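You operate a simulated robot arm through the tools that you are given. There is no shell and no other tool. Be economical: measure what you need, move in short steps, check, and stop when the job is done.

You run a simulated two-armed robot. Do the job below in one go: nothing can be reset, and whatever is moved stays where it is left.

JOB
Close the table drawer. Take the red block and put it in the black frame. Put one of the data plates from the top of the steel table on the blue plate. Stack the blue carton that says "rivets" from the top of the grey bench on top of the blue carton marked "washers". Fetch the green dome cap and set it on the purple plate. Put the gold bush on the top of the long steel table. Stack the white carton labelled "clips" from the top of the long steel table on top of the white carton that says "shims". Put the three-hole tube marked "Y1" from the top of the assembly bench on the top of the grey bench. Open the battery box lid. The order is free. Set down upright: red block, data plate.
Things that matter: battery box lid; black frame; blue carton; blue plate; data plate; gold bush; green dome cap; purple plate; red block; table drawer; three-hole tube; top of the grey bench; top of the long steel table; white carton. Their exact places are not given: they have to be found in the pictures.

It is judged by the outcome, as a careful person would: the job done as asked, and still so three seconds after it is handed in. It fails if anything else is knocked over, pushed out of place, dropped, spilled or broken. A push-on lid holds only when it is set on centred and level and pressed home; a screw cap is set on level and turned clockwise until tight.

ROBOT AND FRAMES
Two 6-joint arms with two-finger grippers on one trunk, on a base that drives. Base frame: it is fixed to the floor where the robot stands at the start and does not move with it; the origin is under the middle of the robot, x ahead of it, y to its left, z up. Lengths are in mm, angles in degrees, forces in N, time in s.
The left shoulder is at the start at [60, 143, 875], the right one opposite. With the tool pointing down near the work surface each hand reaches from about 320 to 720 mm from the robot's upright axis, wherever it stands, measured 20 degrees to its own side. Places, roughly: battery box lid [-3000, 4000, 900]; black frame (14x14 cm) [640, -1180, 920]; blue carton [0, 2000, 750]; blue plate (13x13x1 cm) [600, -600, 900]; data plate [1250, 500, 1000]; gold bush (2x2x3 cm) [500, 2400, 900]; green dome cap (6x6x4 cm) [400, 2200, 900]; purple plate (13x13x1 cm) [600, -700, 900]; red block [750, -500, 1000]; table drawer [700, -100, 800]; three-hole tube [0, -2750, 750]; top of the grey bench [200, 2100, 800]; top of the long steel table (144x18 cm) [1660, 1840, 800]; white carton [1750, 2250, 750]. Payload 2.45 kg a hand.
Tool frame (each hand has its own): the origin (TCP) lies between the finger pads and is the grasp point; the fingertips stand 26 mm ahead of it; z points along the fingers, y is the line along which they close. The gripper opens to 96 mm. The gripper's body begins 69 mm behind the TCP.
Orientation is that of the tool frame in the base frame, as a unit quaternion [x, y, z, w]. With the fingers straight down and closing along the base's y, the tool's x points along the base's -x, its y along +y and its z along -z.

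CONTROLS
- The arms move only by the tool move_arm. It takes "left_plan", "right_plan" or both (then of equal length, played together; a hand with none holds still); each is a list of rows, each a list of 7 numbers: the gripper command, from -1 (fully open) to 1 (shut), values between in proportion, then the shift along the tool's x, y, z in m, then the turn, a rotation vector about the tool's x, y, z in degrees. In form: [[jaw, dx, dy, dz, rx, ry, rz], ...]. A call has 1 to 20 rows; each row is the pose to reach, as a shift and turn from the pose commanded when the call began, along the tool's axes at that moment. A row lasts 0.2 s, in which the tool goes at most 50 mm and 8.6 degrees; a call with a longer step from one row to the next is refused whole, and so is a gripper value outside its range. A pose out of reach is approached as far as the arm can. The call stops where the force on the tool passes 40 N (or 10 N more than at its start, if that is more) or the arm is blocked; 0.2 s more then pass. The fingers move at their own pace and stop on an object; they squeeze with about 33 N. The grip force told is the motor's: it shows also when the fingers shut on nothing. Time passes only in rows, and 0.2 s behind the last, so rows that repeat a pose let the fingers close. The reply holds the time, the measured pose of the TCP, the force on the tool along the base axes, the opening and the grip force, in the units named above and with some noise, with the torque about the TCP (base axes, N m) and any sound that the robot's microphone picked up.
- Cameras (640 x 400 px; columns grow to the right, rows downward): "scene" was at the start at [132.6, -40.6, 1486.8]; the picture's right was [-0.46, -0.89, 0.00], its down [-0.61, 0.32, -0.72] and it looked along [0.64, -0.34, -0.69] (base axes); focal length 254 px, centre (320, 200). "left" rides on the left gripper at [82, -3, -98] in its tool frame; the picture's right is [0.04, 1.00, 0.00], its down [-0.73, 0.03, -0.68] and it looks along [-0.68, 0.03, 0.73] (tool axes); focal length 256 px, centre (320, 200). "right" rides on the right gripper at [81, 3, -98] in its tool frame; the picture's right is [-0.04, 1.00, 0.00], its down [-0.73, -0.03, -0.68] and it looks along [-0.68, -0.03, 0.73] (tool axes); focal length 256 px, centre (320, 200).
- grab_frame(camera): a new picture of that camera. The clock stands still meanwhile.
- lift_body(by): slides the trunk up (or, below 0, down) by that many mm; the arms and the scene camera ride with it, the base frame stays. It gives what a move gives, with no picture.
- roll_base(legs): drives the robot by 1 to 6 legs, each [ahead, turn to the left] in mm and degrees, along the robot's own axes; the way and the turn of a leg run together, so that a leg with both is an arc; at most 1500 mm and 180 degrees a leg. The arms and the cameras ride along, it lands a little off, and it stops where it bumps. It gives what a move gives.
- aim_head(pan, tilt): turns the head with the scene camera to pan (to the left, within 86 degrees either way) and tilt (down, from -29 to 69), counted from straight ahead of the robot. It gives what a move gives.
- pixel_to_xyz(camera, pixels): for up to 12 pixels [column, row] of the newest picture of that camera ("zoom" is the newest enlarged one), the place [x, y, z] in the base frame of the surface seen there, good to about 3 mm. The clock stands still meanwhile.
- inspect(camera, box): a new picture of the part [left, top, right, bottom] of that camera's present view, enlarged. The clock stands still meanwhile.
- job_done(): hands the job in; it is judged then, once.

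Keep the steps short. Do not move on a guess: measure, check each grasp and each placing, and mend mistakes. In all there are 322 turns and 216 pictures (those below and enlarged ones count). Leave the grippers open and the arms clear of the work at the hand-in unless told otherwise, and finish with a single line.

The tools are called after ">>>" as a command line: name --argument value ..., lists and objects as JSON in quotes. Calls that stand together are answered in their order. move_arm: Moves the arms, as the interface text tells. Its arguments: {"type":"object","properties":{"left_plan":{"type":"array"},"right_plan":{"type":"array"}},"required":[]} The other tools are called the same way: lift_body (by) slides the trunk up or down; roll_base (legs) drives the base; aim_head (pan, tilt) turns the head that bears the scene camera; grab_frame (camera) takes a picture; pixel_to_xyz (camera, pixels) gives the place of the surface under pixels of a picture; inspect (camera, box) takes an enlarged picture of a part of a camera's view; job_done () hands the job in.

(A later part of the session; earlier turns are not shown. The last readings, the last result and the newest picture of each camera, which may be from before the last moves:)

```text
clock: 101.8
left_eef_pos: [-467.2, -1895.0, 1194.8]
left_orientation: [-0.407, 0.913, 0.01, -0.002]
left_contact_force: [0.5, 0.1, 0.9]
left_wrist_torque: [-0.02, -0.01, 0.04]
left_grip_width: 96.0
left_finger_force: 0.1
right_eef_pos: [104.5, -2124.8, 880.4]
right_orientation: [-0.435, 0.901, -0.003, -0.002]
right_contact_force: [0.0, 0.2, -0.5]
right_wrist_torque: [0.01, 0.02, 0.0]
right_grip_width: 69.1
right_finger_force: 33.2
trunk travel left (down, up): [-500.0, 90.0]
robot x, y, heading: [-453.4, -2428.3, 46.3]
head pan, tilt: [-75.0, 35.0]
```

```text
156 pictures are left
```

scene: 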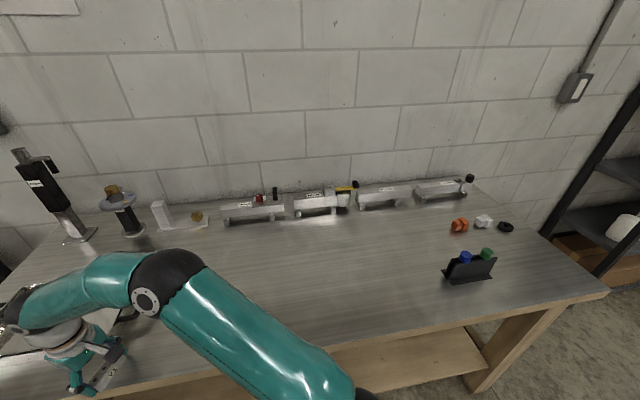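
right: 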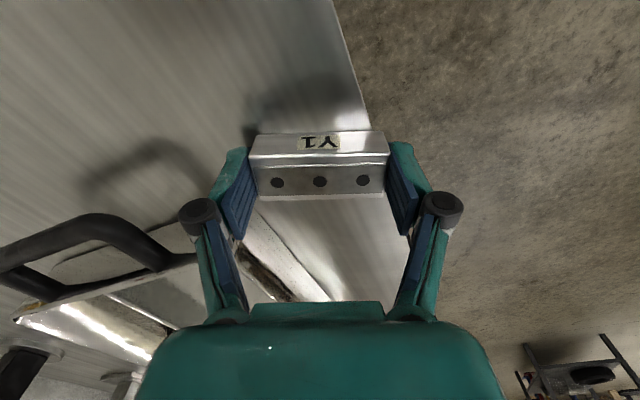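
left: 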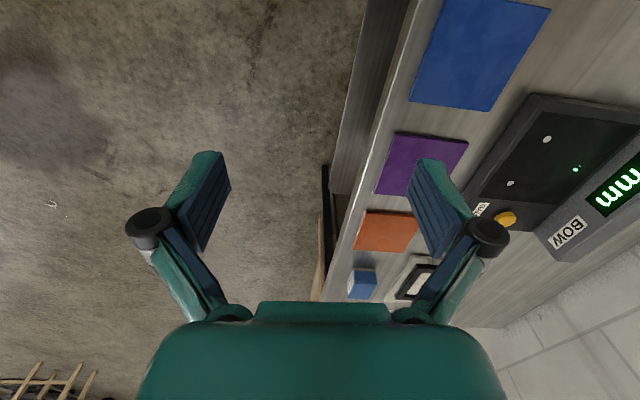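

Y2 is missing from its spot, so it was swept. I'll raise the hand straight up first and then search for it.

>>> move_arm --right_plan '[[1, 0, 0, -0.04, 0, 0, 0], [1, 0, 0, -0.08, 0, 0, 0], [1, 0, 0, -0.12, 0, 0, 0], [1, 0, 0, -0.16, 0, 0, 0], [1, 0, 0, -0.2, 0, 0, 0], [1, 0, 0, -0.24, 0, 0, 0], [1, 0, 0, -0.28, 0, 0, 0]]'

>>> grab_frame --camera "right"

>>> grab_frame --camera "scene"

```text
clock: 103.4
left_eef_pos: [-466.4, -1894.1, 1193.2]
left_orientation: [-0.406, 0.914, 0.009, -0.002]
left_contact_force: [-0.2, 0.2, -0.6]
left_wrist_torque: [0.0, 0.0, -0.02]
left_grip_width: 96.1
left_finger_force: 0.2
right_eef_pos: [87.8, -2135.9, 1137.6]
right_orientation: [-0.435, 0.901, -0.003, -0.003]
right_contact_force: [0.3, 0.6, -0.5]
right_wrist_torque: [-0.03, -0.01, 0.04]
right_grip_width: 69.2
right_finger_force: 32.5
right hand out of reach, approached as far as the arm can: row 6, 7
trunk travel left (down, up): [-500.0, 90.0]
robot x, y, heading: [-456.2, -2428.1, 46.7]
head pan, tilt: [-75.0, 35.0]
```

```text
155 pictures are left
```

right: 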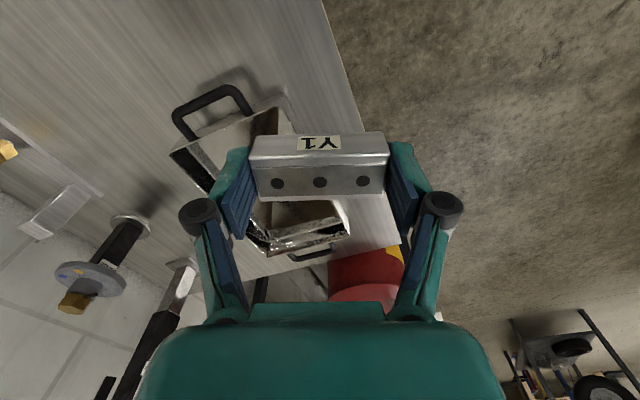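

```text
154 pictures are left
```

scene: 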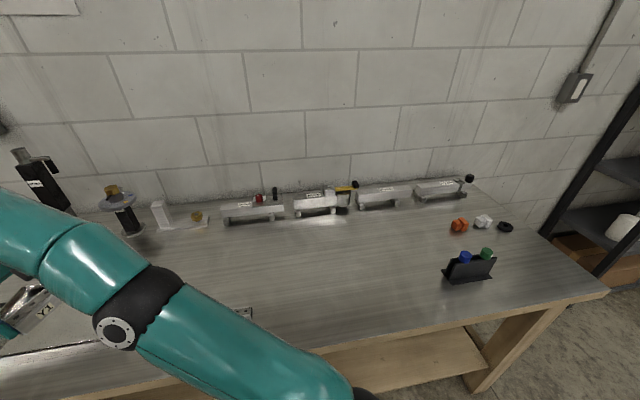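

A tube end is visible at (246,311), just behind the arm. I'll measure it.

>>> pixel_to_xyz --camera "scene" --pixels '[[247, 310], [250, 316], [240, 310], [320, 283], [255, 300]]'

>>> inspect --camera "scene" --box '[200, 280, 300, 340]'

```text
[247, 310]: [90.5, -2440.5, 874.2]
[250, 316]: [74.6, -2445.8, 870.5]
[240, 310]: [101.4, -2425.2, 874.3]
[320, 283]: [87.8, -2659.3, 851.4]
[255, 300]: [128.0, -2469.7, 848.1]
```

```text
6.40 times, centred on (250, 310) of scene
```

zoom: 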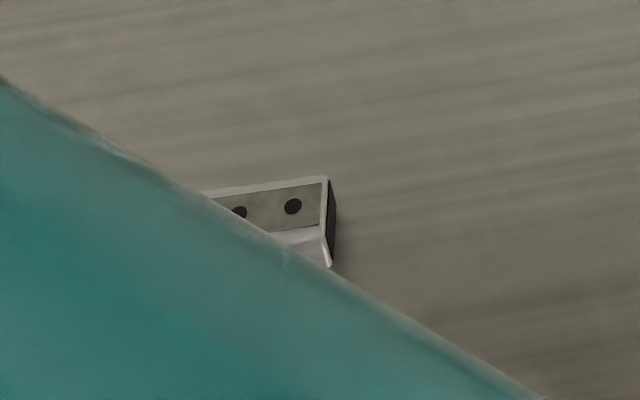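

Y2 was pushed about 290 mm along the bench but is upright. From earlier pictures its place was (59,-2718), yaw ≈ -20°. I'll back up and turn to face the bench, to return it with the left hand.

>>> roll_base --legs '[[-150, 0], [0, -64]]'

>>> aim_head --pan 5 --tilt 45

>>> grab_frame --camera "scene"

```text
clock: 106.9
left_eef_pos: [-202.9, -2136.7, 1195.1]
left_orientation: [-0.046, 0.999, 0.01, 0.003]
left_contact_force: [0.4, -0.4, 1.0]
left_wrist_torque: [0.06, -0.01, -0.02]
left_grip_width: 95.8
left_finger_force: 0.0
right_eef_pos: [49.5, -2687.5, 1123.5]
right_orientation: [-0.076, 0.997, -0.002, 0.005]
right_contact_force: [-1.9, -1.5, 1.6]
right_wrist_torque: [0.13, -0.16, 0.0]
right_grip_width: 69.0
right_finger_force: 33.3
trunk travel left (down, up): [-500.0, 90.0]
robot x, y, heading: [-555.3, -2504.7, 3.2]
head pan, tilt: [-75.0, 35.0]
stopped in leg 2: the robot was blocked; the commanded pose is now the measured one
```

```text
clock: 108.4
left_eef_pos: [-204.6, -2136.2, 1195.8]
left_orientation: [-0.047, 0.999, 0.01, 0.004]
left_contact_force: [0.1, -0.4, 0.1]
left_wrist_torque: [-0.02, -0.01, 0.0]
left_grip_width: 95.9
left_finger_force: 0.1
right_eef_pos: [50.4, -2684.7, 1122.0]
right_orientation: [-0.077, 0.997, -0.002, 0.005]
right_contact_force: [0.5, -0.2, 0.1]
right_wrist_torque: [-0.01, 0.03, 0.0]
right_grip_width: 69.0
right_finger_force: 32.7
trunk travel left (down, up): [-500.0, 90.0]
robot x, y, heading: [-560.5, -2506.7, 3.1]
head pan, tilt: [5.0, 45.0]
```

```text
152 pictures are left
```

scene: 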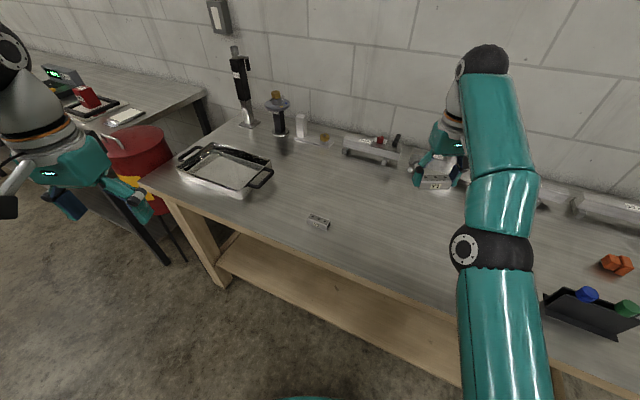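

The turn stopped short again; nothing is touching. I'll use smaller turns: 20° more to the right.

>>> roll_base --legs '[[0, -20]]'

>>> grab_frame --camera "scene"

```text
clock: 110.0
left_eef_pos: [-97.5, -2279.6, 1196.5]
left_orientation: [0.128, 0.992, 0.009, 0.005]
left_contact_force: [0.0, 0.2, -0.7]
left_wrist_torque: [0.0, -0.03, 0.04]
left_grip_width: 96.0
left_finger_force: 0.1
right_eef_pos: [-48.9, -2885.5, 1121.7]
right_orientation: [0.099, 0.995, -0.003, 0.005]
right_contact_force: [0.5, 0.0, -0.6]
right_wrist_torque: [-0.01, -0.02, 0.01]
right_grip_width: 69.3
right_finger_force: 33.5
trunk travel left (down, up): [-500.0, 90.0]
robot x, y, heading: [-555.7, -2493.9, -16.7]
head pan, tilt: [5.0, 45.0]
```

```text
151 pictures are left
```

scene: 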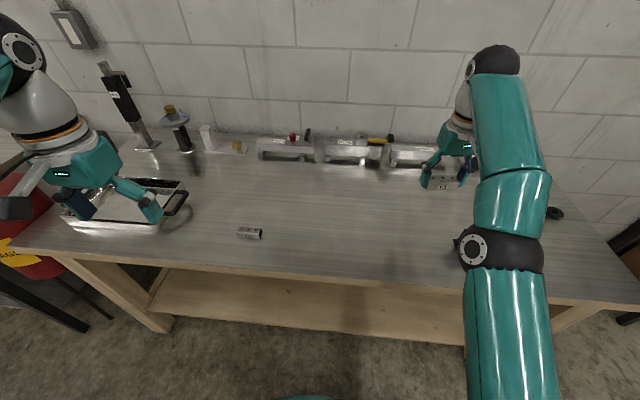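

Facing the bench. I'll drive 150 mm ahead and measure Y2 in the left camera.

>>> roll_base --legs '[[150, 0]]'

>>> grab_frame --camera "left"

>>> inspect --camera "scene" --box '[170, 200, 330, 300]'

```text
clock: 111.4
left_eef_pos: [52.0, -2326.4, 1194.7]
left_orientation: [0.128, 0.992, 0.01, 0.003]
left_contact_force: [0.9, -0.2, -1.1]
left_wrist_torque: [0.04, 0.01, -0.02]
left_grip_width: 95.8
left_finger_force: 0.0
right_eef_pos: [101.1, -2928.0, 1121.3]
right_orientation: [0.098, 0.995, -0.002, 0.004]
right_contact_force: [0.4, 0.1, -0.6]
right_wrist_torque: [-0.01, 0.07, -0.01]
right_grip_width: 69.2
right_finger_force: 32.8
trunk travel left (down, up): [-500.0, 90.0]
robot x, y, heading: [-402.6, -2540.5, -16.9]
head pan, tilt: [5.0, 45.0]
```

```text
150 pictures are left
```

left: 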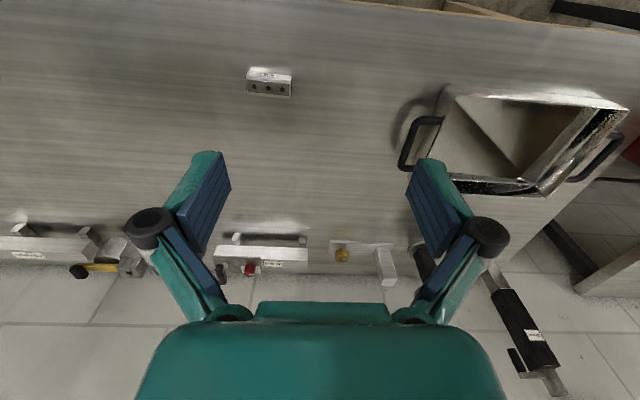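

```text
4.00 times, centred on (250, 250) of scene
```

zoom: 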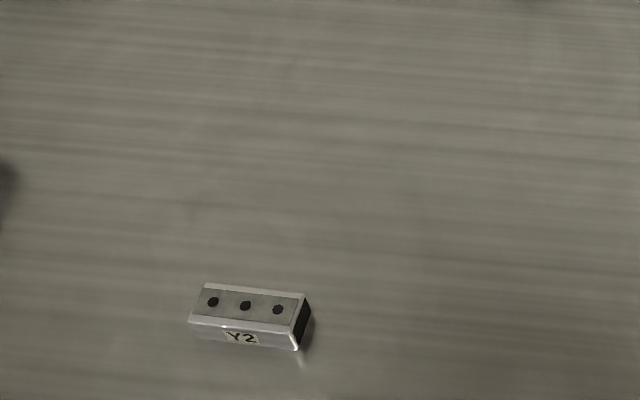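

>>> pixel_to_xyz --camera "left" --pixels '[[254, 86], [269, 88], [284, 90], [269, 94], [269, 83], [252, 92], [288, 95]]'

>>> pixel_to_xyz --camera "zoom" --pixels '[[214, 301], [246, 306], [278, 310]]'

```text
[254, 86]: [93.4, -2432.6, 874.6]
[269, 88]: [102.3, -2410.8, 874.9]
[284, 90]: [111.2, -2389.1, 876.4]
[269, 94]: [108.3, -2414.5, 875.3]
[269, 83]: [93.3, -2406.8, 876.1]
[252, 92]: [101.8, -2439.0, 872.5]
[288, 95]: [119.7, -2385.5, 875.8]
```

```text
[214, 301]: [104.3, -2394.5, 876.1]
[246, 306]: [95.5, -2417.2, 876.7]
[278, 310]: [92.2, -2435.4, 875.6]
```

Y2 is at (101,-2412), yaw -22°. I'll bring the left hand above it.

>>> move_arm --left_plan '[[-1, -0.015, -0.015, 0.03, 0, 0, 2], [-1, -0.03, -0.03, 0.06, 0, 0, 4], [-1, -0.045, -0.045, 0.09, 0, 0, 7], [-1, -0.06, -0.06, 0.12, 0, 0, 7], [-1, -0.069, -0.071, 0.16, 0, 0, 7], [-1, -0.069, -0.071, 0.2, 0, 0, 7], [-1, -0.069, -0.071, 0.235, 0, 0, 7], [-1, -0.069, -0.071, 0.235, 0, 0, 7]]'

>>> grab_frame --camera "left"

```text
clock: 113.2
left_eef_pos: [101.5, -2408.2, 959.3]
left_orientation: [0.189, 0.982, 0.009, 0.003]
left_contact_force: [0.4, 0.3, -0.1]
left_wrist_torque: [-0.01, -0.02, -0.02]
left_grip_width: 95.8
left_finger_force: 0.0
right_eef_pos: [99.1, -2928.9, 1123.9]
right_orientation: [0.098, 0.995, -0.004, 0.005]
right_contact_force: [-1.2, 0.3, -0.9]
right_wrist_torque: [0.05, -0.03, 0.01]
right_grip_width: 69.1
right_finger_force: 33.2
trunk travel left (down, up): [-500.0, 90.0]
robot x, y, heading: [-405.3, -2536.5, -16.8]
head pan, tilt: [5.0, 45.0]
```

```text
148 pictures are left
```

left: 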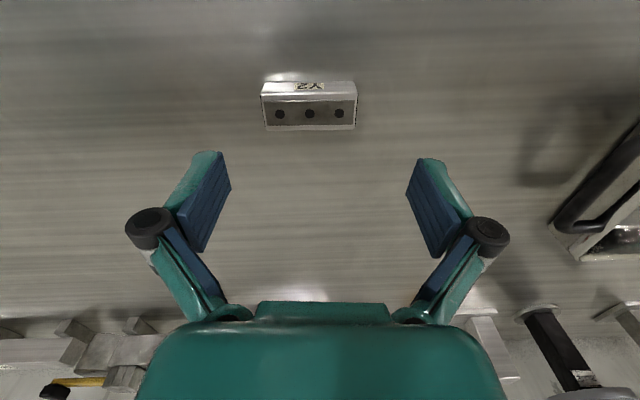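

>>> move_arm --left_plan '[[-1, 0, -0.003, 0.02, 0, 0, 0], [-1, 0, -0.004, 0.045, 0, 0, 0], [-1, 0, -0.004, 0.065, 0, 0, 0], [-1, 0, -0.004, 0.079, 0, 0, 0], [-1, 0, -0.004, 0.079, 0, 0, 0], [1, 0, -0.004, 0.079, 0, 0, 0], [1, 0, -0.004, 0.079, 0, 0, 0], [1, 0, -0.004, 0.079, 0, 0, 0]]'

>>> grab_frame --camera "left"

```text
clock: 115.0
left_eef_pos: [100.5, -2409.2, 880.2]
left_orientation: [0.187, 0.982, 0.01, 0.003]
left_contact_force: [-0.7, 0.2, 2.4]
left_wrist_torque: [-0.09, 0.07, 0.0]
left_grip_width: 69.0
left_finger_force: 32.7
right_eef_pos: [98.9, -2929.3, 1122.0]
right_orientation: [0.099, 0.995, -0.004, 0.006]
right_contact_force: [0.5, -0.4, -0.3]
right_wrist_torque: [0.03, 0.02, -0.02]
right_grip_width: 69.0
right_finger_force: 32.9
trunk travel left (down, up): [-500.0, 90.0]
robot x, y, heading: [-410.1, -2535.2, -17.0]
head pan, tilt: [5.0, 45.0]
```

```text
147 pictures are left
```

left: 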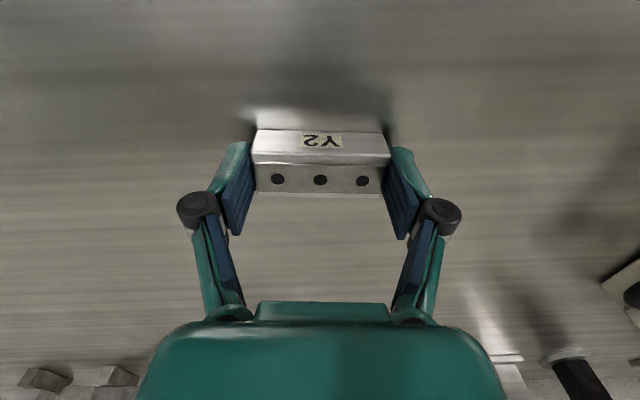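

Y2 is held. I'll lift it 60 mm and carry it back to (59,-2718), moving the right hand aside.

>>> move_arm --left_plan '[[1, 0, 0, -0.03, 0, 0, 0], [1, 0, 0, -0.06, 0, 0, 0], [1, 0, 0, -0.06, 0, 0, 0], [1, -0.01, -0.04, -0.06, 0, 0, 0], [1, -0.02, -0.08, -0.06, 0, 0, 0], [1, -0.03, -0.12, -0.06, 0, 0, 0], [1, -0.04, -0.16, -0.06, 0, 0, 0], [1, -0.05, -0.2, -0.06, 0, 0, 0], [1, -0.06, -0.24, -0.06, 0, 0, 0], [1, -0.07, -0.28, -0.06, 0, 0, 0], [1, -0.075, -0.303, -0.06, 0, 0, 0], [1, -0.075, -0.303, -0.06, 0, 0, 0]]' --right_plan '[[1, 0.03, -0.02, 0, 0, 0, 0], [1, 0.06, -0.04, 0, 0, 0, 0], [1, 0.09, -0.06, 0, 0, 0, 0], [1, 0.12, -0.08, 0, 0, 0, 0], [1, 0.15, -0.09, 0, 0, 0, 0], [1, 0.15, -0.09, 0, 0, 0, 0], [1, 0.15, -0.09, 0, 0, 0, 0], [1, 0.15, -0.09, 0, 0, 0, 0], [1, 0.15, -0.09, 0, 0, 0, 0], [1, 0.15, -0.09, 0, 0, 0, 0], [1, 0.15, -0.09, 0, 0, 0, 0], [1, 0.15, -0.09, 0, 0, 0, 0]]'

>>> grab_frame --camera "scene"

```text
clock: 117.6
left_eef_pos: [57.0, -2720.6, 935.2]
left_orientation: [0.187, 0.982, 0.009, 0.003]
left_contact_force: [-0.2, 0.1, 0.9]
left_wrist_torque: [-0.03, -0.03, -0.01]
left_grip_width: 69.2
left_finger_force: 33.0
right_eef_pos: [-67.9, -2987.4, 1122.3]
right_orientation: [0.099, 0.995, -0.003, 0.005]
right_contact_force: [0.5, -0.1, -0.3]
right_wrist_torque: [-0.03, -0.03, 0.03]
right_grip_width: 69.0
right_finger_force: 32.8
trunk travel left (down, up): [-500.0, 90.0]
robot x, y, heading: [-407.8, -2535.4, -17.0]
head pan, tilt: [5.0, 45.0]
```

```text
146 pictures are left
```

scene: 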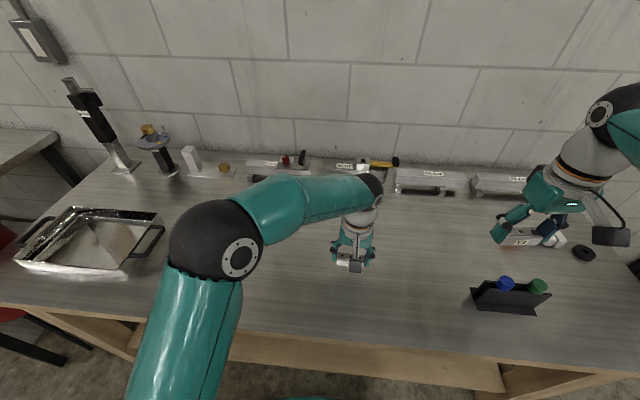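

Over the spot. I'll lower to z 880 and release.

>>> move_arm --left_plan '[[1, -0.002, 0.002, 0.03, 0, 0, 0], [1, -0.002, 0.002, 0.046, 0, 0, 0], [1, -0.002, 0.002, 0.052, 0, 0, 0], [1, -0.002, 0.002, 0.054, 0, 0, 0], [0.2, -0.002, 0.002, 0.054, 0, 0, 0], [-1, -0.002, 0.002, 0.054, 0, 0, 0], [-1, -0.002, 0.002, 0.054, 0, 0, 0], [-1, -0.002, 0.002, 0.02, 0, 0, 0], [-1, -0.002, 0.002, -0.02, 0, 0, 0], [-1, -0.002, 0.002, -0.06, 0, 0, 0], [-1, -0.002, 0.002, -0.1, 0, 0, 0], [-1, -0.002, 0.002, -0.14, 0, 0, 0], [-1, 0.02, 0.04, -0.16, 0, 0, 0], [-1, 0.04, 0.08, -0.18, 0, 0, 0], [-1, 0.06, 0.12, -0.2, 0, 0, 0], [-1, 0.08, 0.16, -0.22, 0, 0, 0]]'

>>> grab_frame --camera "left"

>>> grab_frame --camera "scene"

```text
clock: 121.0
left_eef_pos: [39.4, -2543.6, 1158.2]
left_orientation: [0.189, 0.982, 0.009, 0.003]
left_contact_force: [-0.6, -0.4, -0.2]
left_wrist_torque: [-0.03, -0.01, 0.0]
left_grip_width: 95.9
left_finger_force: 0.1
right_eef_pos: [-67.2, -2986.8, 1122.2]
right_orientation: [0.098, 0.995, -0.004, 0.006]
right_contact_force: [-0.6, -1.2, -0.9]
right_wrist_torque: [-0.06, -0.01, 0.01]
right_grip_width: 69.0
right_finger_force: 32.7
trunk travel left (down, up): [-500.0, 90.0]
robot x, y, heading: [-406.9, -2541.1, -16.8]
head pan, tilt: [5.0, 45.0]
```

```text
145 pictures are left
```

left: 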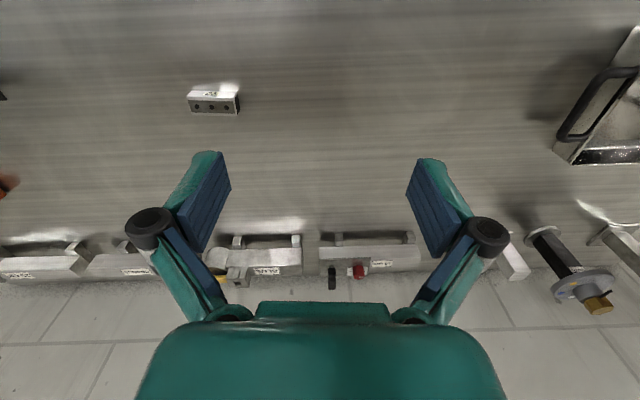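

```text
144 pictures are left
```

scene: 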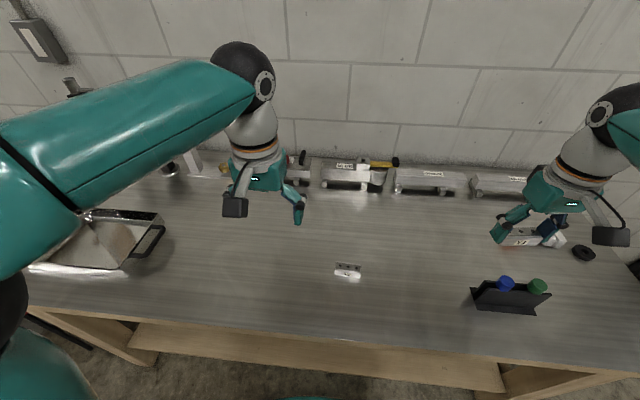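

Y2 is back in place. Now I'll check whether the tray was nudged; the hand stopped near its handle.

>>> aim_head --pan 30 --tilt 45

>>> grab_frame --camera "scene"

```text
clock: 121.9
left_eef_pos: [41.1, -2546.0, 1156.9]
left_orientation: [0.188, 0.982, 0.009, 0.003]
left_contact_force: [-0.1, -0.4, 0.4]
left_wrist_torque: [0.0, -0.02, -0.02]
left_grip_width: 96.0
left_finger_force: 0.1
right_eef_pos: [-66.3, -2988.5, 1119.8]
right_orientation: [0.099, 0.995, -0.003, 0.005]
right_contact_force: [0.3, 0.2, 0.1]
right_wrist_torque: [0.02, -0.01, 0.0]
right_grip_width: 68.9
right_finger_force: 32.7
trunk travel left (down, up): [-500.0, 90.0]
robot x, y, heading: [-407.8, -2536.0, -16.9]
head pan, tilt: [30.0, 45.0]
```

```text
143 pictures are left
```

scene: 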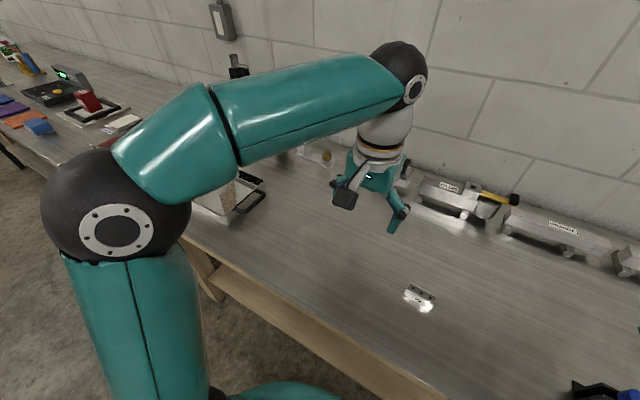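

>>> grab_frame --camera "left"

>>> pixel_to_xyz --camera "left" --pixels '[[562, 133], [580, 100], [600, 76], [560, 150], [600, 120], [625, 90], [620, 50], [590, 150], [630, 120]]'

```text
142 pictures are left
```

left: 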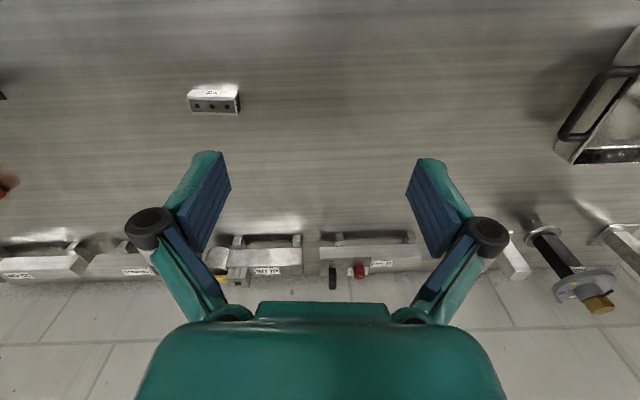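

```text
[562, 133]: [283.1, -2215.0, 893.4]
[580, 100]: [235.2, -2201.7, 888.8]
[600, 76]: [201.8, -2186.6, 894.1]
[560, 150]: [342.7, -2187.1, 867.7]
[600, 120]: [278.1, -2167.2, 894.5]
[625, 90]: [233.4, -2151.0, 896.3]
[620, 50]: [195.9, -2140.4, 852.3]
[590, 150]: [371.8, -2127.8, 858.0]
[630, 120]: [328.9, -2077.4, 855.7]
```

The tray's rim matches the earlier point, so it hasn't moved. Both hands are high (1120 and 1157). I'll back off and turn left in two halves.

>>> roll_base --legs '[[-150, 0], [0, 48], [0, 48]]'

```text
clock: 127.5
left_eef_pos: [-472.0, -2045.7, 1156.6]
left_orientation: [-0.495, 0.869, 0.008, -0.004]
left_contact_force: [-0.4, -0.3, -0.6]
left_wrist_torque: [-0.05, -0.05, 0.01]
left_grip_width: 95.9
left_finger_force: 0.1
right_eef_pos: [-51.6, -2222.2, 1123.4]
right_orientation: [-0.571, 0.821, 0.0, 0.007]
right_contact_force: [-0.8, 0.5, -0.3]
right_wrist_torque: [-0.01, -0.03, 0.05]
right_grip_width: 69.0
right_finger_force: 32.8
trunk travel left (down, up): [-500.0, 90.0]
robot x, y, heading: [-500.8, -2514.8, 66.1]
head pan, tilt: [30.0, 45.0]
stopped in leg 3: the robot was blocked; the commanded pose is now the measured one
```

>>> roll_base --legs '[[0, 13], [1200, 0]]'

>>> aim_head --pan 0 --tilt 25

>>> grab_frame --camera "scene"

```text
clock: 134.5
left_eef_pos: [-354.0, -877.3, 1158.0]
left_orientation: [-0.592, 0.806, 0.009, -0.005]
left_contact_force: [-0.5, 0.3, -0.2]
left_wrist_torque: [0.02, 0.01, -0.01]
left_grip_width: 96.1
left_finger_force: 0.0
right_eef_pos: [96.9, -951.3, 1121.4]
right_orientation: [-0.663, 0.749, 0.002, 0.005]
right_contact_force: [0.3, -0.1, -0.7]
right_wrist_torque: [-0.03, -0.02, -0.02]
right_grip_width: 69.0
right_finger_force: 33.2
trunk travel left (down, up): [-500.0, 90.0]
robot x, y, heading: [-271.8, -1341.1, 79.2]
head pan, tilt: [30.0, 45.0]
```

```text
clock: 135.5
left_eef_pos: [-353.9, -877.1, 1157.7]
left_orientation: [-0.593, 0.805, 0.01, -0.005]
left_contact_force: [-0.1, 0.1, -0.1]
left_wrist_torque: [-0.01, -0.02, -0.02]
left_grip_width: 96.2
left_finger_force: 0.2
right_eef_pos: [96.0, -951.0, 1122.4]
right_orientation: [-0.663, 0.749, 0.002, 0.007]
right_contact_force: [-0.4, -0.8, -1.3]
right_wrist_torque: [-0.01, -0.02, -0.01]
right_grip_width: 69.1
right_finger_force: 32.9
trunk travel left (down, up): [-500.0, 90.0]
robot x, y, heading: [-273.2, -1338.8, 79.1]
head pan, tilt: [0.0, 25.0]
```

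```text
141 pictures are left
```

scene: 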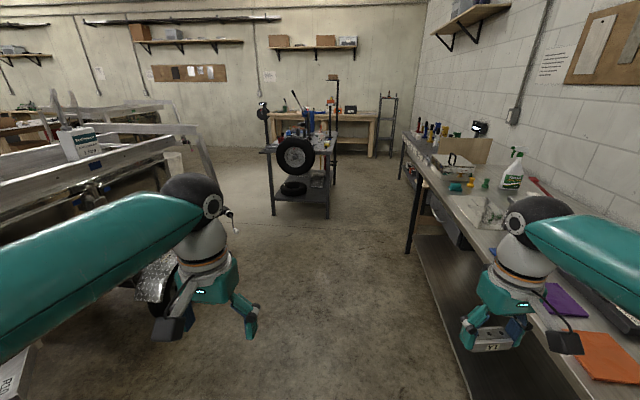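

The grey bench is straight ahead with the tire. I'll measure its corners.

>>> pixel_to_xyz --camera "scene" --pixels '[[272, 215], [328, 218], [262, 150], [330, 152], [325, 130], [340, 165], [272, 130], [296, 155], [400, 180], [410, 250]]'

>>> inspect --camera "scene" --box '[240, 80, 360, 220]'

```text
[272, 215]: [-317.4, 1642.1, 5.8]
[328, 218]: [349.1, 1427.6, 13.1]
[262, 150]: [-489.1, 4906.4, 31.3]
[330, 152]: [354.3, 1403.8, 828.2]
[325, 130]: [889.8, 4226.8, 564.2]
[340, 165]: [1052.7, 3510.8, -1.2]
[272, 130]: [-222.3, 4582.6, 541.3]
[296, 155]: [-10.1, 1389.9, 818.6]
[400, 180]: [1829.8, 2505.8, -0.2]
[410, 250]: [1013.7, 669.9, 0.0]
```

```text
2.86 times, centred on (300, 150) of scene
```

zoom: 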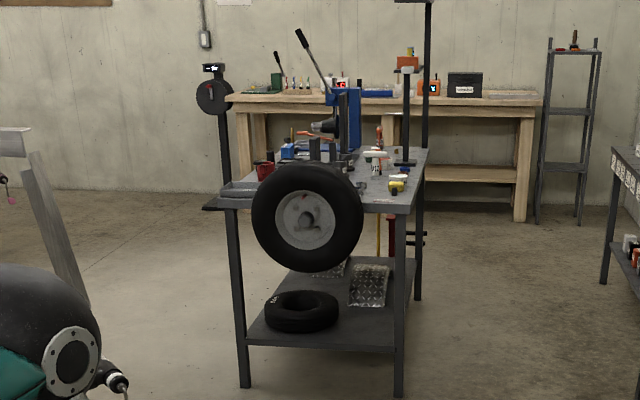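

The bench spans n≈-800…-88, t from 1450. I'll drive up the aisle (n≈280) towards t≈1900.

>>> roll_base --legs '[[0, -9], [1500, 0]]'

```text
clock: 143.7
left_eef_pos: [229.1, 546.2, 1158.4]
left_orientation: [-0.526, 0.85, 0.009, -0.004]
left_contact_force: [-0.7, 0.1, -0.5]
left_wrist_torque: [0.01, 0.0, 0.0]
left_grip_width: 96.0
left_finger_force: 0.0
right_eef_pos: [661.8, 401.7, 1122.5]
right_orientation: [-0.6, 0.8, 0.002, 0.007]
right_contact_force: [0.1, -0.1, -0.4]
right_wrist_torque: [0.03, 0.0, -0.01]
right_grip_width: 69.0
right_finger_force: 33.2
trunk travel left (down, up): [-500.0, 90.0]
robot x, y, heading: [233.8, 77.2, 70.1]
head pan, tilt: [0.0, 25.0]
```

>>> roll_base --legs '[[1500, 0]]'

>>> aim_head --pan 60 --tilt 35

>>> grab_frame --camera "scene"

>>> grab_frame --camera "left"

```text
clock: 151.3
left_eef_pos: [751.5, 1964.4, 1158.7]
left_orientation: [-0.521, 0.854, 0.01, -0.005]
left_contact_force: [-0.5, -0.2, -0.2]
left_wrist_torque: [-0.02, 0.02, 0.02]
left_grip_width: 96.0
left_finger_force: 0.0
right_eef_pos: [1183.1, 1813.9, 1123.7]
right_orientation: [-0.596, 0.803, 0.002, 0.007]
right_contact_force: [-0.3, 0.1, -0.4]
right_wrist_torque: [0.01, 0.02, -0.03]
right_grip_width: 69.0
right_finger_force: 32.8
trunk travel left (down, up): [-500.0, 90.0]
robot x, y, heading: [752.0, 1494.6, 69.5]
head pan, tilt: [0.0, 25.0]
```

```text
clock: 152.6
left_eef_pos: [750.9, 1965.0, 1159.3]
left_orientation: [-0.522, 0.853, 0.01, -0.004]
left_contact_force: [0.3, -0.5, 0.5]
left_wrist_torque: [-0.02, -0.01, -0.01]
left_grip_width: 96.2
left_finger_force: 0.1
right_eef_pos: [1182.5, 1814.3, 1123.8]
right_orientation: [-0.596, 0.803, 0.001, 0.006]
right_contact_force: [-0.2, -0.6, -0.4]
right_wrist_torque: [0.03, 0.0, 0.02]
right_grip_width: 69.0
right_finger_force: 32.7
trunk travel left (down, up): [-500.0, 90.0]
robot x, y, heading: [754.5, 1496.6, 69.4]
head pan, tilt: [60.0, 35.0]
```

```text
139 pictures are left
```

scene: 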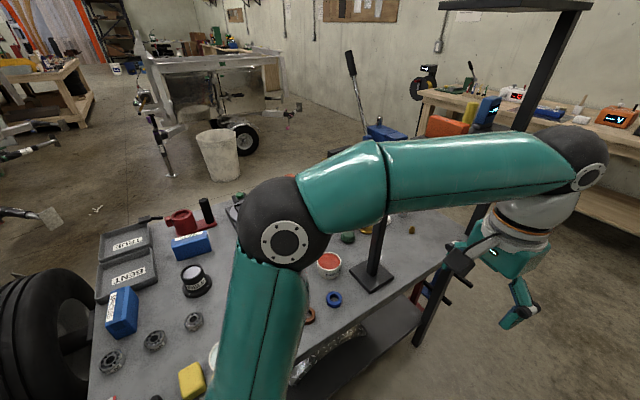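

```text
138 pictures are left
```

left: 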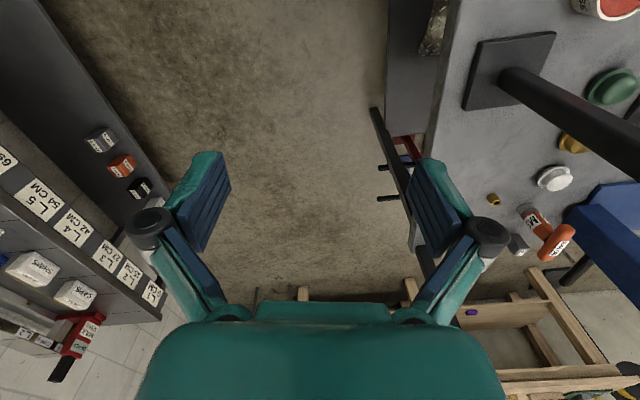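

I see the green dome (610,85) and the small gold bush (493,198), with a tall post standing between. I'll measure them.

>>> pixel_to_xyz --camera "left" --pixels '[[611, 85], [493, 198], [572, 142], [553, 178], [510, 75], [600, 130], [605, 12], [437, 200], [480, 50], [378, 110], [460, 100]]'

>>> pixel_to_xyz --camera "scene" --pixels '[[372, 280], [540, 80], [191, 243], [122, 312], [190, 380], [330, 262], [333, 298], [425, 300], [515, 10], [130, 270]]'

>>> inspect --camera "scene" --box '[80, 180, 260, 400]'

```text
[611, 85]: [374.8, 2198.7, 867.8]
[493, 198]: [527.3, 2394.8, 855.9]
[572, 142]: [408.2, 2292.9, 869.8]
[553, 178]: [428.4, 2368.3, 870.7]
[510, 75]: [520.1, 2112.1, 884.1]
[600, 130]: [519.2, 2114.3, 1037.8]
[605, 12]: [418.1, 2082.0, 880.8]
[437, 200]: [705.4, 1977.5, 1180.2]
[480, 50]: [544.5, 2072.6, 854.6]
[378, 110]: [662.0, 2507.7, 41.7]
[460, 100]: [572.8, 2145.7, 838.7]
```

```text
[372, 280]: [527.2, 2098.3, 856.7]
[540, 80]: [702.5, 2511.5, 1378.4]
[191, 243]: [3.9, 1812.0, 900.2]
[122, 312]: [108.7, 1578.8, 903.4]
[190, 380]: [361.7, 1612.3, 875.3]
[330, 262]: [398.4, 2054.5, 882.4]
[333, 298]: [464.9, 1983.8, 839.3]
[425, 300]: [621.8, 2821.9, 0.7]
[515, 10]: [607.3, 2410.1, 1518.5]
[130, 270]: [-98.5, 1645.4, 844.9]
```

```text
1.82 times, centred on (170, 290) of scene
```

zoom: 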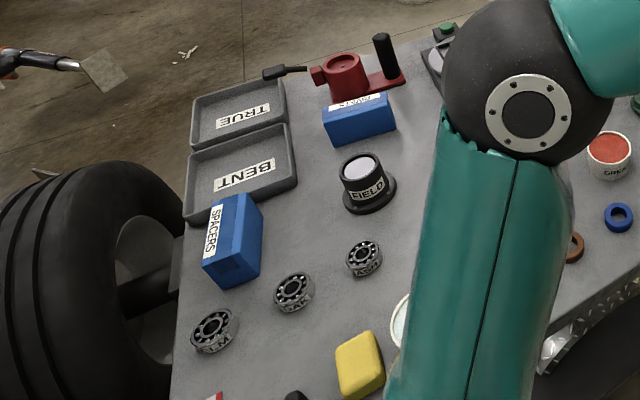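

The post stands 659 mm from the robot axis, beyond the hands' sweep. I'll turn left to face the bench in two halves.

>>> roll_base --legs '[[0, 46], [0, 47]]'

>>> aim_head --pan 0 --tilt 35

>>> grab_frame --camera "scene"

```text
clock: 157.2
left_eef_pos: [282.2, 1562.2, 1158.8]
left_orientation: [0.953, -0.304, -0.004, 0.008]
left_contact_force: [0.4, -0.1, 0.3]
left_wrist_torque: [0.07, -0.02, 0.03]
left_grip_width: 96.2
left_finger_force: 0.0
right_eef_pos: [492.4, 1968.1, 1124.0]
right_orientation: [0.976, -0.218, -0.004, -0.004]
right_contact_force: [-0.6, -1.0, 0.3]
right_wrist_torque: [0.05, -0.03, -0.03]
right_grip_width: 69.2
right_finger_force: 33.1
trunk travel left (down, up): [-500.0, 90.0]
robot x, y, heading: [780.0, 1543.0, 153.4]
head pan, tilt: [60.0, 35.0]
stopped in leg 2: the robot was blocked; the commanded pose is now the measured one
```

```text
clock: 158.5
left_eef_pos: [285.7, 1565.8, 1160.8]
left_orientation: [0.952, -0.304, -0.004, 0.009]
left_contact_force: [-1.5, -0.2, -0.1]
left_wrist_torque: [0.0, -0.01, -0.02]
left_grip_width: 95.9
left_finger_force: 0.1
right_eef_pos: [494.1, 1970.4, 1124.7]
right_orientation: [0.976, -0.218, -0.005, -0.003]
right_contact_force: [-0.5, -0.9, -0.6]
right_wrist_torque: [-0.03, 0.0, -0.02]
right_grip_width: 69.4
right_finger_force: 33.0
trunk travel left (down, up): [-500.0, 90.0]
robot x, y, heading: [781.0, 1546.9, 153.4]
head pan, tilt: [0.0, 35.0]
```

```text
136 pictures are left
```

scene: 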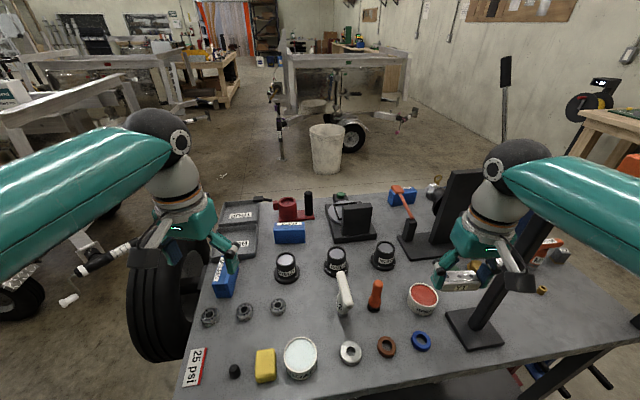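

I'll read the carton labels.

>>> inspect --camera "scene" --box '[180, 180, 340, 310]'

>>> inspect --camera "scene" --box '[320, 170, 560, 390]'

```text
3.08 times, centred on (260, 245) of scene
```

zoom: 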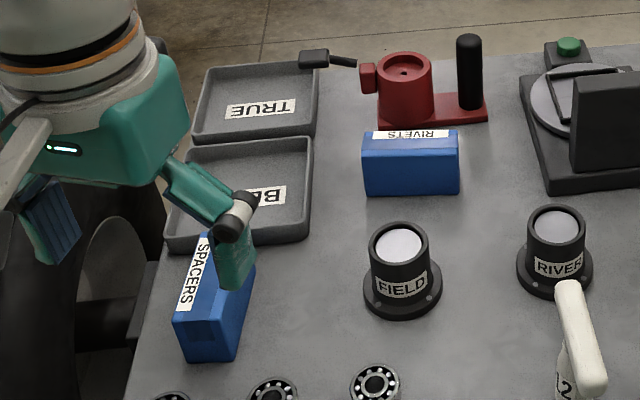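

```text
1.82 times, centred on (440, 280) of scene
```

zoom: 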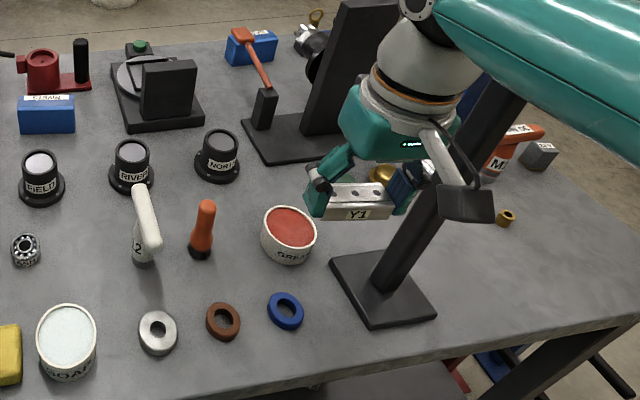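

>>> pixel_to_xyz --camera "zoom" --pixels '[[250, 45], [45, 100], [275, 62], [350, 215], [395, 300], [430, 180], [505, 217], [385, 170], [200, 350], [620, 330], [90, 270], [330, 80]]'

>>> inspect --camera "scene" --box '[380, 175, 440, 215]'

```text
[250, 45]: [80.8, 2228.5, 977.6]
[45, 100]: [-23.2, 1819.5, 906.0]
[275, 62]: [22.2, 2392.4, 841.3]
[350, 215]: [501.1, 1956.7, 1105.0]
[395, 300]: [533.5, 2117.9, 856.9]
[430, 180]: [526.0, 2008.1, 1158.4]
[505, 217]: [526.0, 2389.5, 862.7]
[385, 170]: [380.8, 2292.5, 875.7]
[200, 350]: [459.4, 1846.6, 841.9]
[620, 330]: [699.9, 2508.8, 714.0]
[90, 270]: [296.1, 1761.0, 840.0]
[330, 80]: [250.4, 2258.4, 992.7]
```

```text
10.00 times, centred on (410, 195) of scene
```

zoom: 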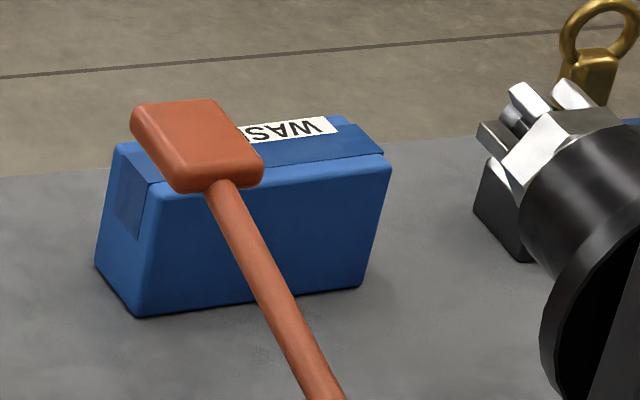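

WASHERS and RIVETS are at the far side, so I'll do those from there. First Y1: the free area is between the post's foot and the gold bush. I'll draw both hands in and back off for room.

>>> move_arm --right_plan '[[1, 0.04, 0.03, 0, 0, 0, 0], [1, 0.08, 0.06, 0, 0, 0, 0], [1, 0.11, 0.09, 0, 0, 0, 0]]' --left_plan '[[-1, 0.04, -0.02, 0, 0, 0, 0], [-1, 0.08, -0.04, 0, 0, 0, 0], [-1, 0.12, -0.06, 0, 0, 0, 0]]'

>>> roll_base --legs '[[-250, 0], [0, -41], [0, -40]]'

```text
clock: 159.3
left_eef_pos: [418.7, 1541.1, 1158.0]
left_orientation: [0.953, -0.303, -0.006, 0.008]
left_contact_force: [0.0, 0.1, 0.5]
left_wrist_torque: [0.04, 0.06, 0.04]
left_grip_width: 96.2
left_finger_force: 0.1
right_eef_pos: [557.9, 1840.9, 1122.6]
right_orientation: [0.976, -0.219, -0.006, -0.004]
right_contact_force: [0.2, -1.0, -0.9]
right_wrist_torque: [0.04, 0.06, -0.01]
right_grip_width: 69.0
right_finger_force: 32.5
trunk travel left (down, up): [-500.0, 90.0]
robot x, y, heading: [775.1, 1546.4, 153.1]
head pan, tilt: [0.0, 35.0]
```

```text
clock: 165.4
left_eef_pos: [950.8, 1789.0, 1156.8]
left_orientation: [-0.52, 0.854, 0.008, -0.004]
left_contact_force: [-0.6, -0.2, 0.0]
left_wrist_torque: [0.0, -0.01, -0.04]
left_grip_width: 96.1
left_finger_force: 0.1
right_eef_pos: [1265.1, 1694.0, 1121.3]
right_orientation: [-0.594, 0.804, 0.0, 0.005]
right_contact_force: [0.2, 0.0, -0.4]
right_wrist_torque: [0.03, -0.01, -0.01]
right_grip_width: 69.1
right_finger_force: 33.2
trunk travel left (down, up): [-500.0, 90.0]
robot x, y, heading: [968.9, 1444.5, 72.2]
head pan, tilt: [0.0, 35.0]
```

Turned to 72°. I'll check the long steel table on my right for clearance before driving.

>>> aim_head --pan -50 --tilt 30

>>> grab_frame --camera "scene"

>>> inspect --camera "scene" --box '[0, 100, 380, 330]'

```text
clock: 166.6
left_eef_pos: [949.6, 1788.1, 1158.1]
left_orientation: [-0.52, 0.854, 0.008, -0.003]
left_contact_force: [-0.3, -0.2, 0.5]
left_wrist_torque: [-0.03, -0.04, -0.01]
left_grip_width: 96.1
left_finger_force: 0.1
right_eef_pos: [1264.3, 1692.2, 1121.4]
right_orientation: [-0.595, 0.803, 0.001, 0.008]
right_contact_force: [-0.2, 0.9, -0.2]
right_wrist_torque: [-0.03, 0.0, 0.01]
right_grip_width: 69.1
right_finger_force: 32.7
trunk travel left (down, up): [-500.0, 90.0]
robot x, y, heading: [969.6, 1443.3, 72.1]
head pan, tilt: [-50.0, 30.0]
```

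```text
132 pictures are left
```

scene: 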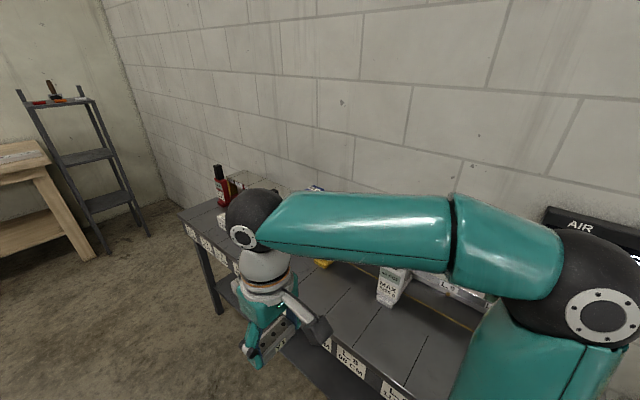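

```text
1.68 times, centred on (190, 215) of scene
```

zoom: 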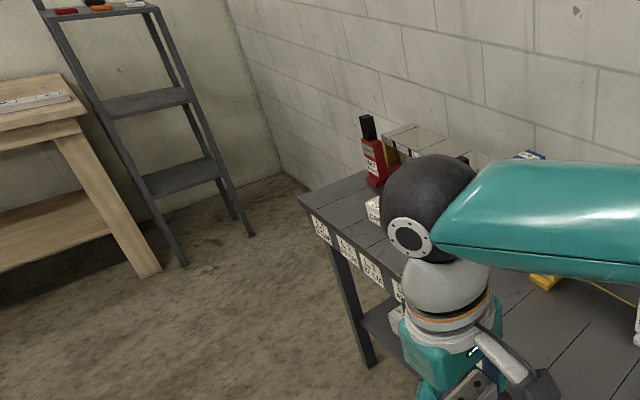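

>>> pixel_to_xyz --camera "scene" --pixels '[[342, 360], [192, 230], [183, 212], [380, 300], [440, 360], [410, 320], [340, 300], [220, 205]]'

```text
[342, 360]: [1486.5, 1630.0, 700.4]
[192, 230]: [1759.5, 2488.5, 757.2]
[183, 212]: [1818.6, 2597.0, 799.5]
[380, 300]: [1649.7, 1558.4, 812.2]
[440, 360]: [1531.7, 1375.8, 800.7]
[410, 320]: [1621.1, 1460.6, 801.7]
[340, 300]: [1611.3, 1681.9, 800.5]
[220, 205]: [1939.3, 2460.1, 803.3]
```

The long table's front edge is at n=923 and its top at z 801, so the aisle is clear. I'll drive 690 ahead, then turn left towards the bench.

>>> roll_base --legs '[[690, 0], [0, 45], [0, 45]]'

>>> aim_head --pan 0 --tilt 35

>>> grab_frame --camera "scene"

```text
clock: 175.4
left_eef_pos: [830.8, 2082.3, 1158.3]
left_orientation: [0.973, -0.232, -0.003, 0.008]
left_contact_force: [-0.9, -1.1, 0.9]
left_wrist_torque: [0.07, -0.01, 0.01]
left_grip_width: 96.2
left_finger_force: 0.0
right_eef_pos: [924.1, 2397.0, 1123.1]
right_orientation: [0.99, -0.144, -0.004, -0.005]
right_contact_force: [-0.5, -0.5, -0.3]
right_wrist_torque: [0.06, -0.02, 0.02]
right_grip_width: 69.1
right_finger_force: 32.7
trunk travel left (down, up): [-500.0, 90.0]
robot x, y, heading: [1187.3, 2142.4, 161.8]
head pan, tilt: [-50.0, 30.0]
stopped in leg 3: the robot was blocked; the commanded pose is now the measured one
```

```text
clock: 176.6
left_eef_pos: [832.7, 2083.8, 1158.6]
left_orientation: [0.973, -0.232, -0.002, 0.01]
left_contact_force: [-1.0, 0.0, 0.3]
left_wrist_torque: [0.0, -0.03, -0.01]
left_grip_width: 96.0
left_finger_force: 0.1
right_eef_pos: [925.8, 2399.4, 1122.9]
right_orientation: [0.989, -0.145, -0.006, -0.005]
right_contact_force: [0.3, -0.4, -0.7]
right_wrist_torque: [0.01, 0.03, 0.01]
right_grip_width: 69.2
right_finger_force: 32.7
trunk travel left (down, up): [-500.0, 90.0]
robot x, y, heading: [1185.6, 2142.2, 161.5]
head pan, tilt: [0.0, 35.0]
```

```text
130 pictures are left
```

scene: 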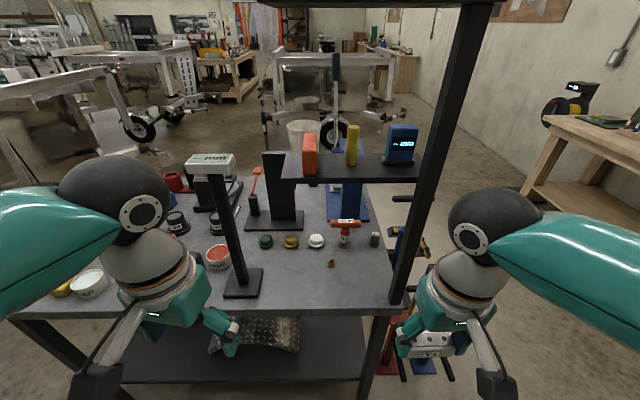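

I see post 1 with a "mm" head (210,160), and a shelf bracket (285–420,165) on post 2. I'll measure these overhead obstacles.

>>> pixel_to_xyz --camera "scene" --pixels '[[290, 168], [350, 168], [415, 165], [300, 182], [210, 160], [222, 185], [240, 290], [400, 280], [440, 120], [331, 264], [266, 242], [265, 215]]'

>>> inspect --camera "scene" --box '[180, 120, 440, 310]'

```text
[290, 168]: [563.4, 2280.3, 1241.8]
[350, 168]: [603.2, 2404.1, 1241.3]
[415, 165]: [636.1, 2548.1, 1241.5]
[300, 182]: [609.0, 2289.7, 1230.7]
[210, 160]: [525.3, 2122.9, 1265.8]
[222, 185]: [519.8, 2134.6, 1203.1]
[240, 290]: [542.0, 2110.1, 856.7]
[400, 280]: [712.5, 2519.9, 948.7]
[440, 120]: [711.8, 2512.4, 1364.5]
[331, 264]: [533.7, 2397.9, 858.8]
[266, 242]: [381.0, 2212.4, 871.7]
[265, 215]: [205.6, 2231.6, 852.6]
```

```text
2.11 times, centred on (310, 215) of scene
```

zoom: 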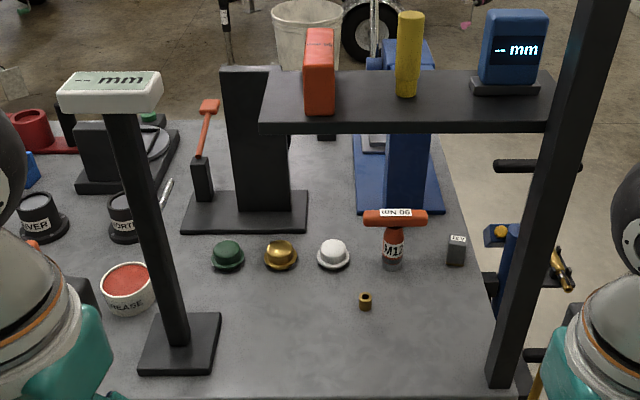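

Overhead: shelf at z 1225–1300 over n≈-114…-190, t>2340; post 1 at t≈2171. I'll lower the trunk 220 mm so the forearms pass beneath, and bring the right hand inward.

>>> lift_body --by -220

>>> move_arm --right_plan '[[1, 0, 0.03, -0.02, 0, 0, 0], [1, 0, 0.06, -0.04, 0, 0, 0], [1, 0, 0.09, -0.06, 0, 0, 0], [1, 0, 0.11, -0.08, 0, 0, 0]]' --left_plan '[[-1, 0, 0.02, -0.02, 0, 0, 0], [-1, 0, 0.03, -0.04, 0, 0, 0], [-1, 0, 0.04, -0.06, 0, 0, 0], [-1, 0, 0.04, -0.08, 0, 0, 0]]'

>>> grab_frame --camera "scene"

```text
clock: 178.9
left_eef_pos: [832.9, 2085.6, 938.0]
left_orientation: [0.972, -0.233, -0.003, 0.01]
left_contact_force: [0.0, 0.0, 0.8]
left_wrist_torque: [0.01, -0.04, 0.01]
left_grip_width: 96.4
left_finger_force: 0.0
right_eef_pos: [925.7, 2399.1, 902.1]
right_orientation: [0.989, -0.146, -0.006, -0.005]
right_contact_force: [0.0, -0.2, -1.1]
right_wrist_torque: [0.0, 0.01, 0.0]
right_grip_width: 69.1
right_finger_force: 33.3
trunk travel left (down, up): [-280.0, 310.0]
robot x, y, heading: [1190.5, 2145.8, 161.5]
head pan, tilt: [0.0, 35.0]
```

```text
clock: 179.9
left_eef_pos: [815.3, 2048.9, 1019.2]
left_orientation: [0.973, -0.232, -0.003, 0.009]
left_contact_force: [0.2, 0.0, 0.5]
left_wrist_torque: [-0.01, 0.02, 0.0]
left_grip_width: 95.9
left_finger_force: 0.0
right_eef_pos: [895.6, 2292.4, 980.4]
right_orientation: [0.989, -0.145, -0.005, -0.004]
right_contact_force: [0.1, 0.2, -0.2]
right_wrist_torque: [-0.02, 0.01, 0.01]
right_grip_width: 69.3
right_finger_force: 32.9
trunk travel left (down, up): [-280.0, 310.0]
robot x, y, heading: [1190.6, 2142.2, 161.7]
head pan, tilt: [0.0, 35.0]
```

```text
128 pictures are left
```

scene: 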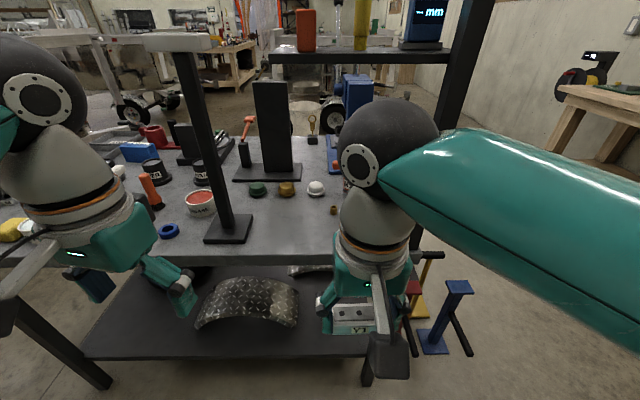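

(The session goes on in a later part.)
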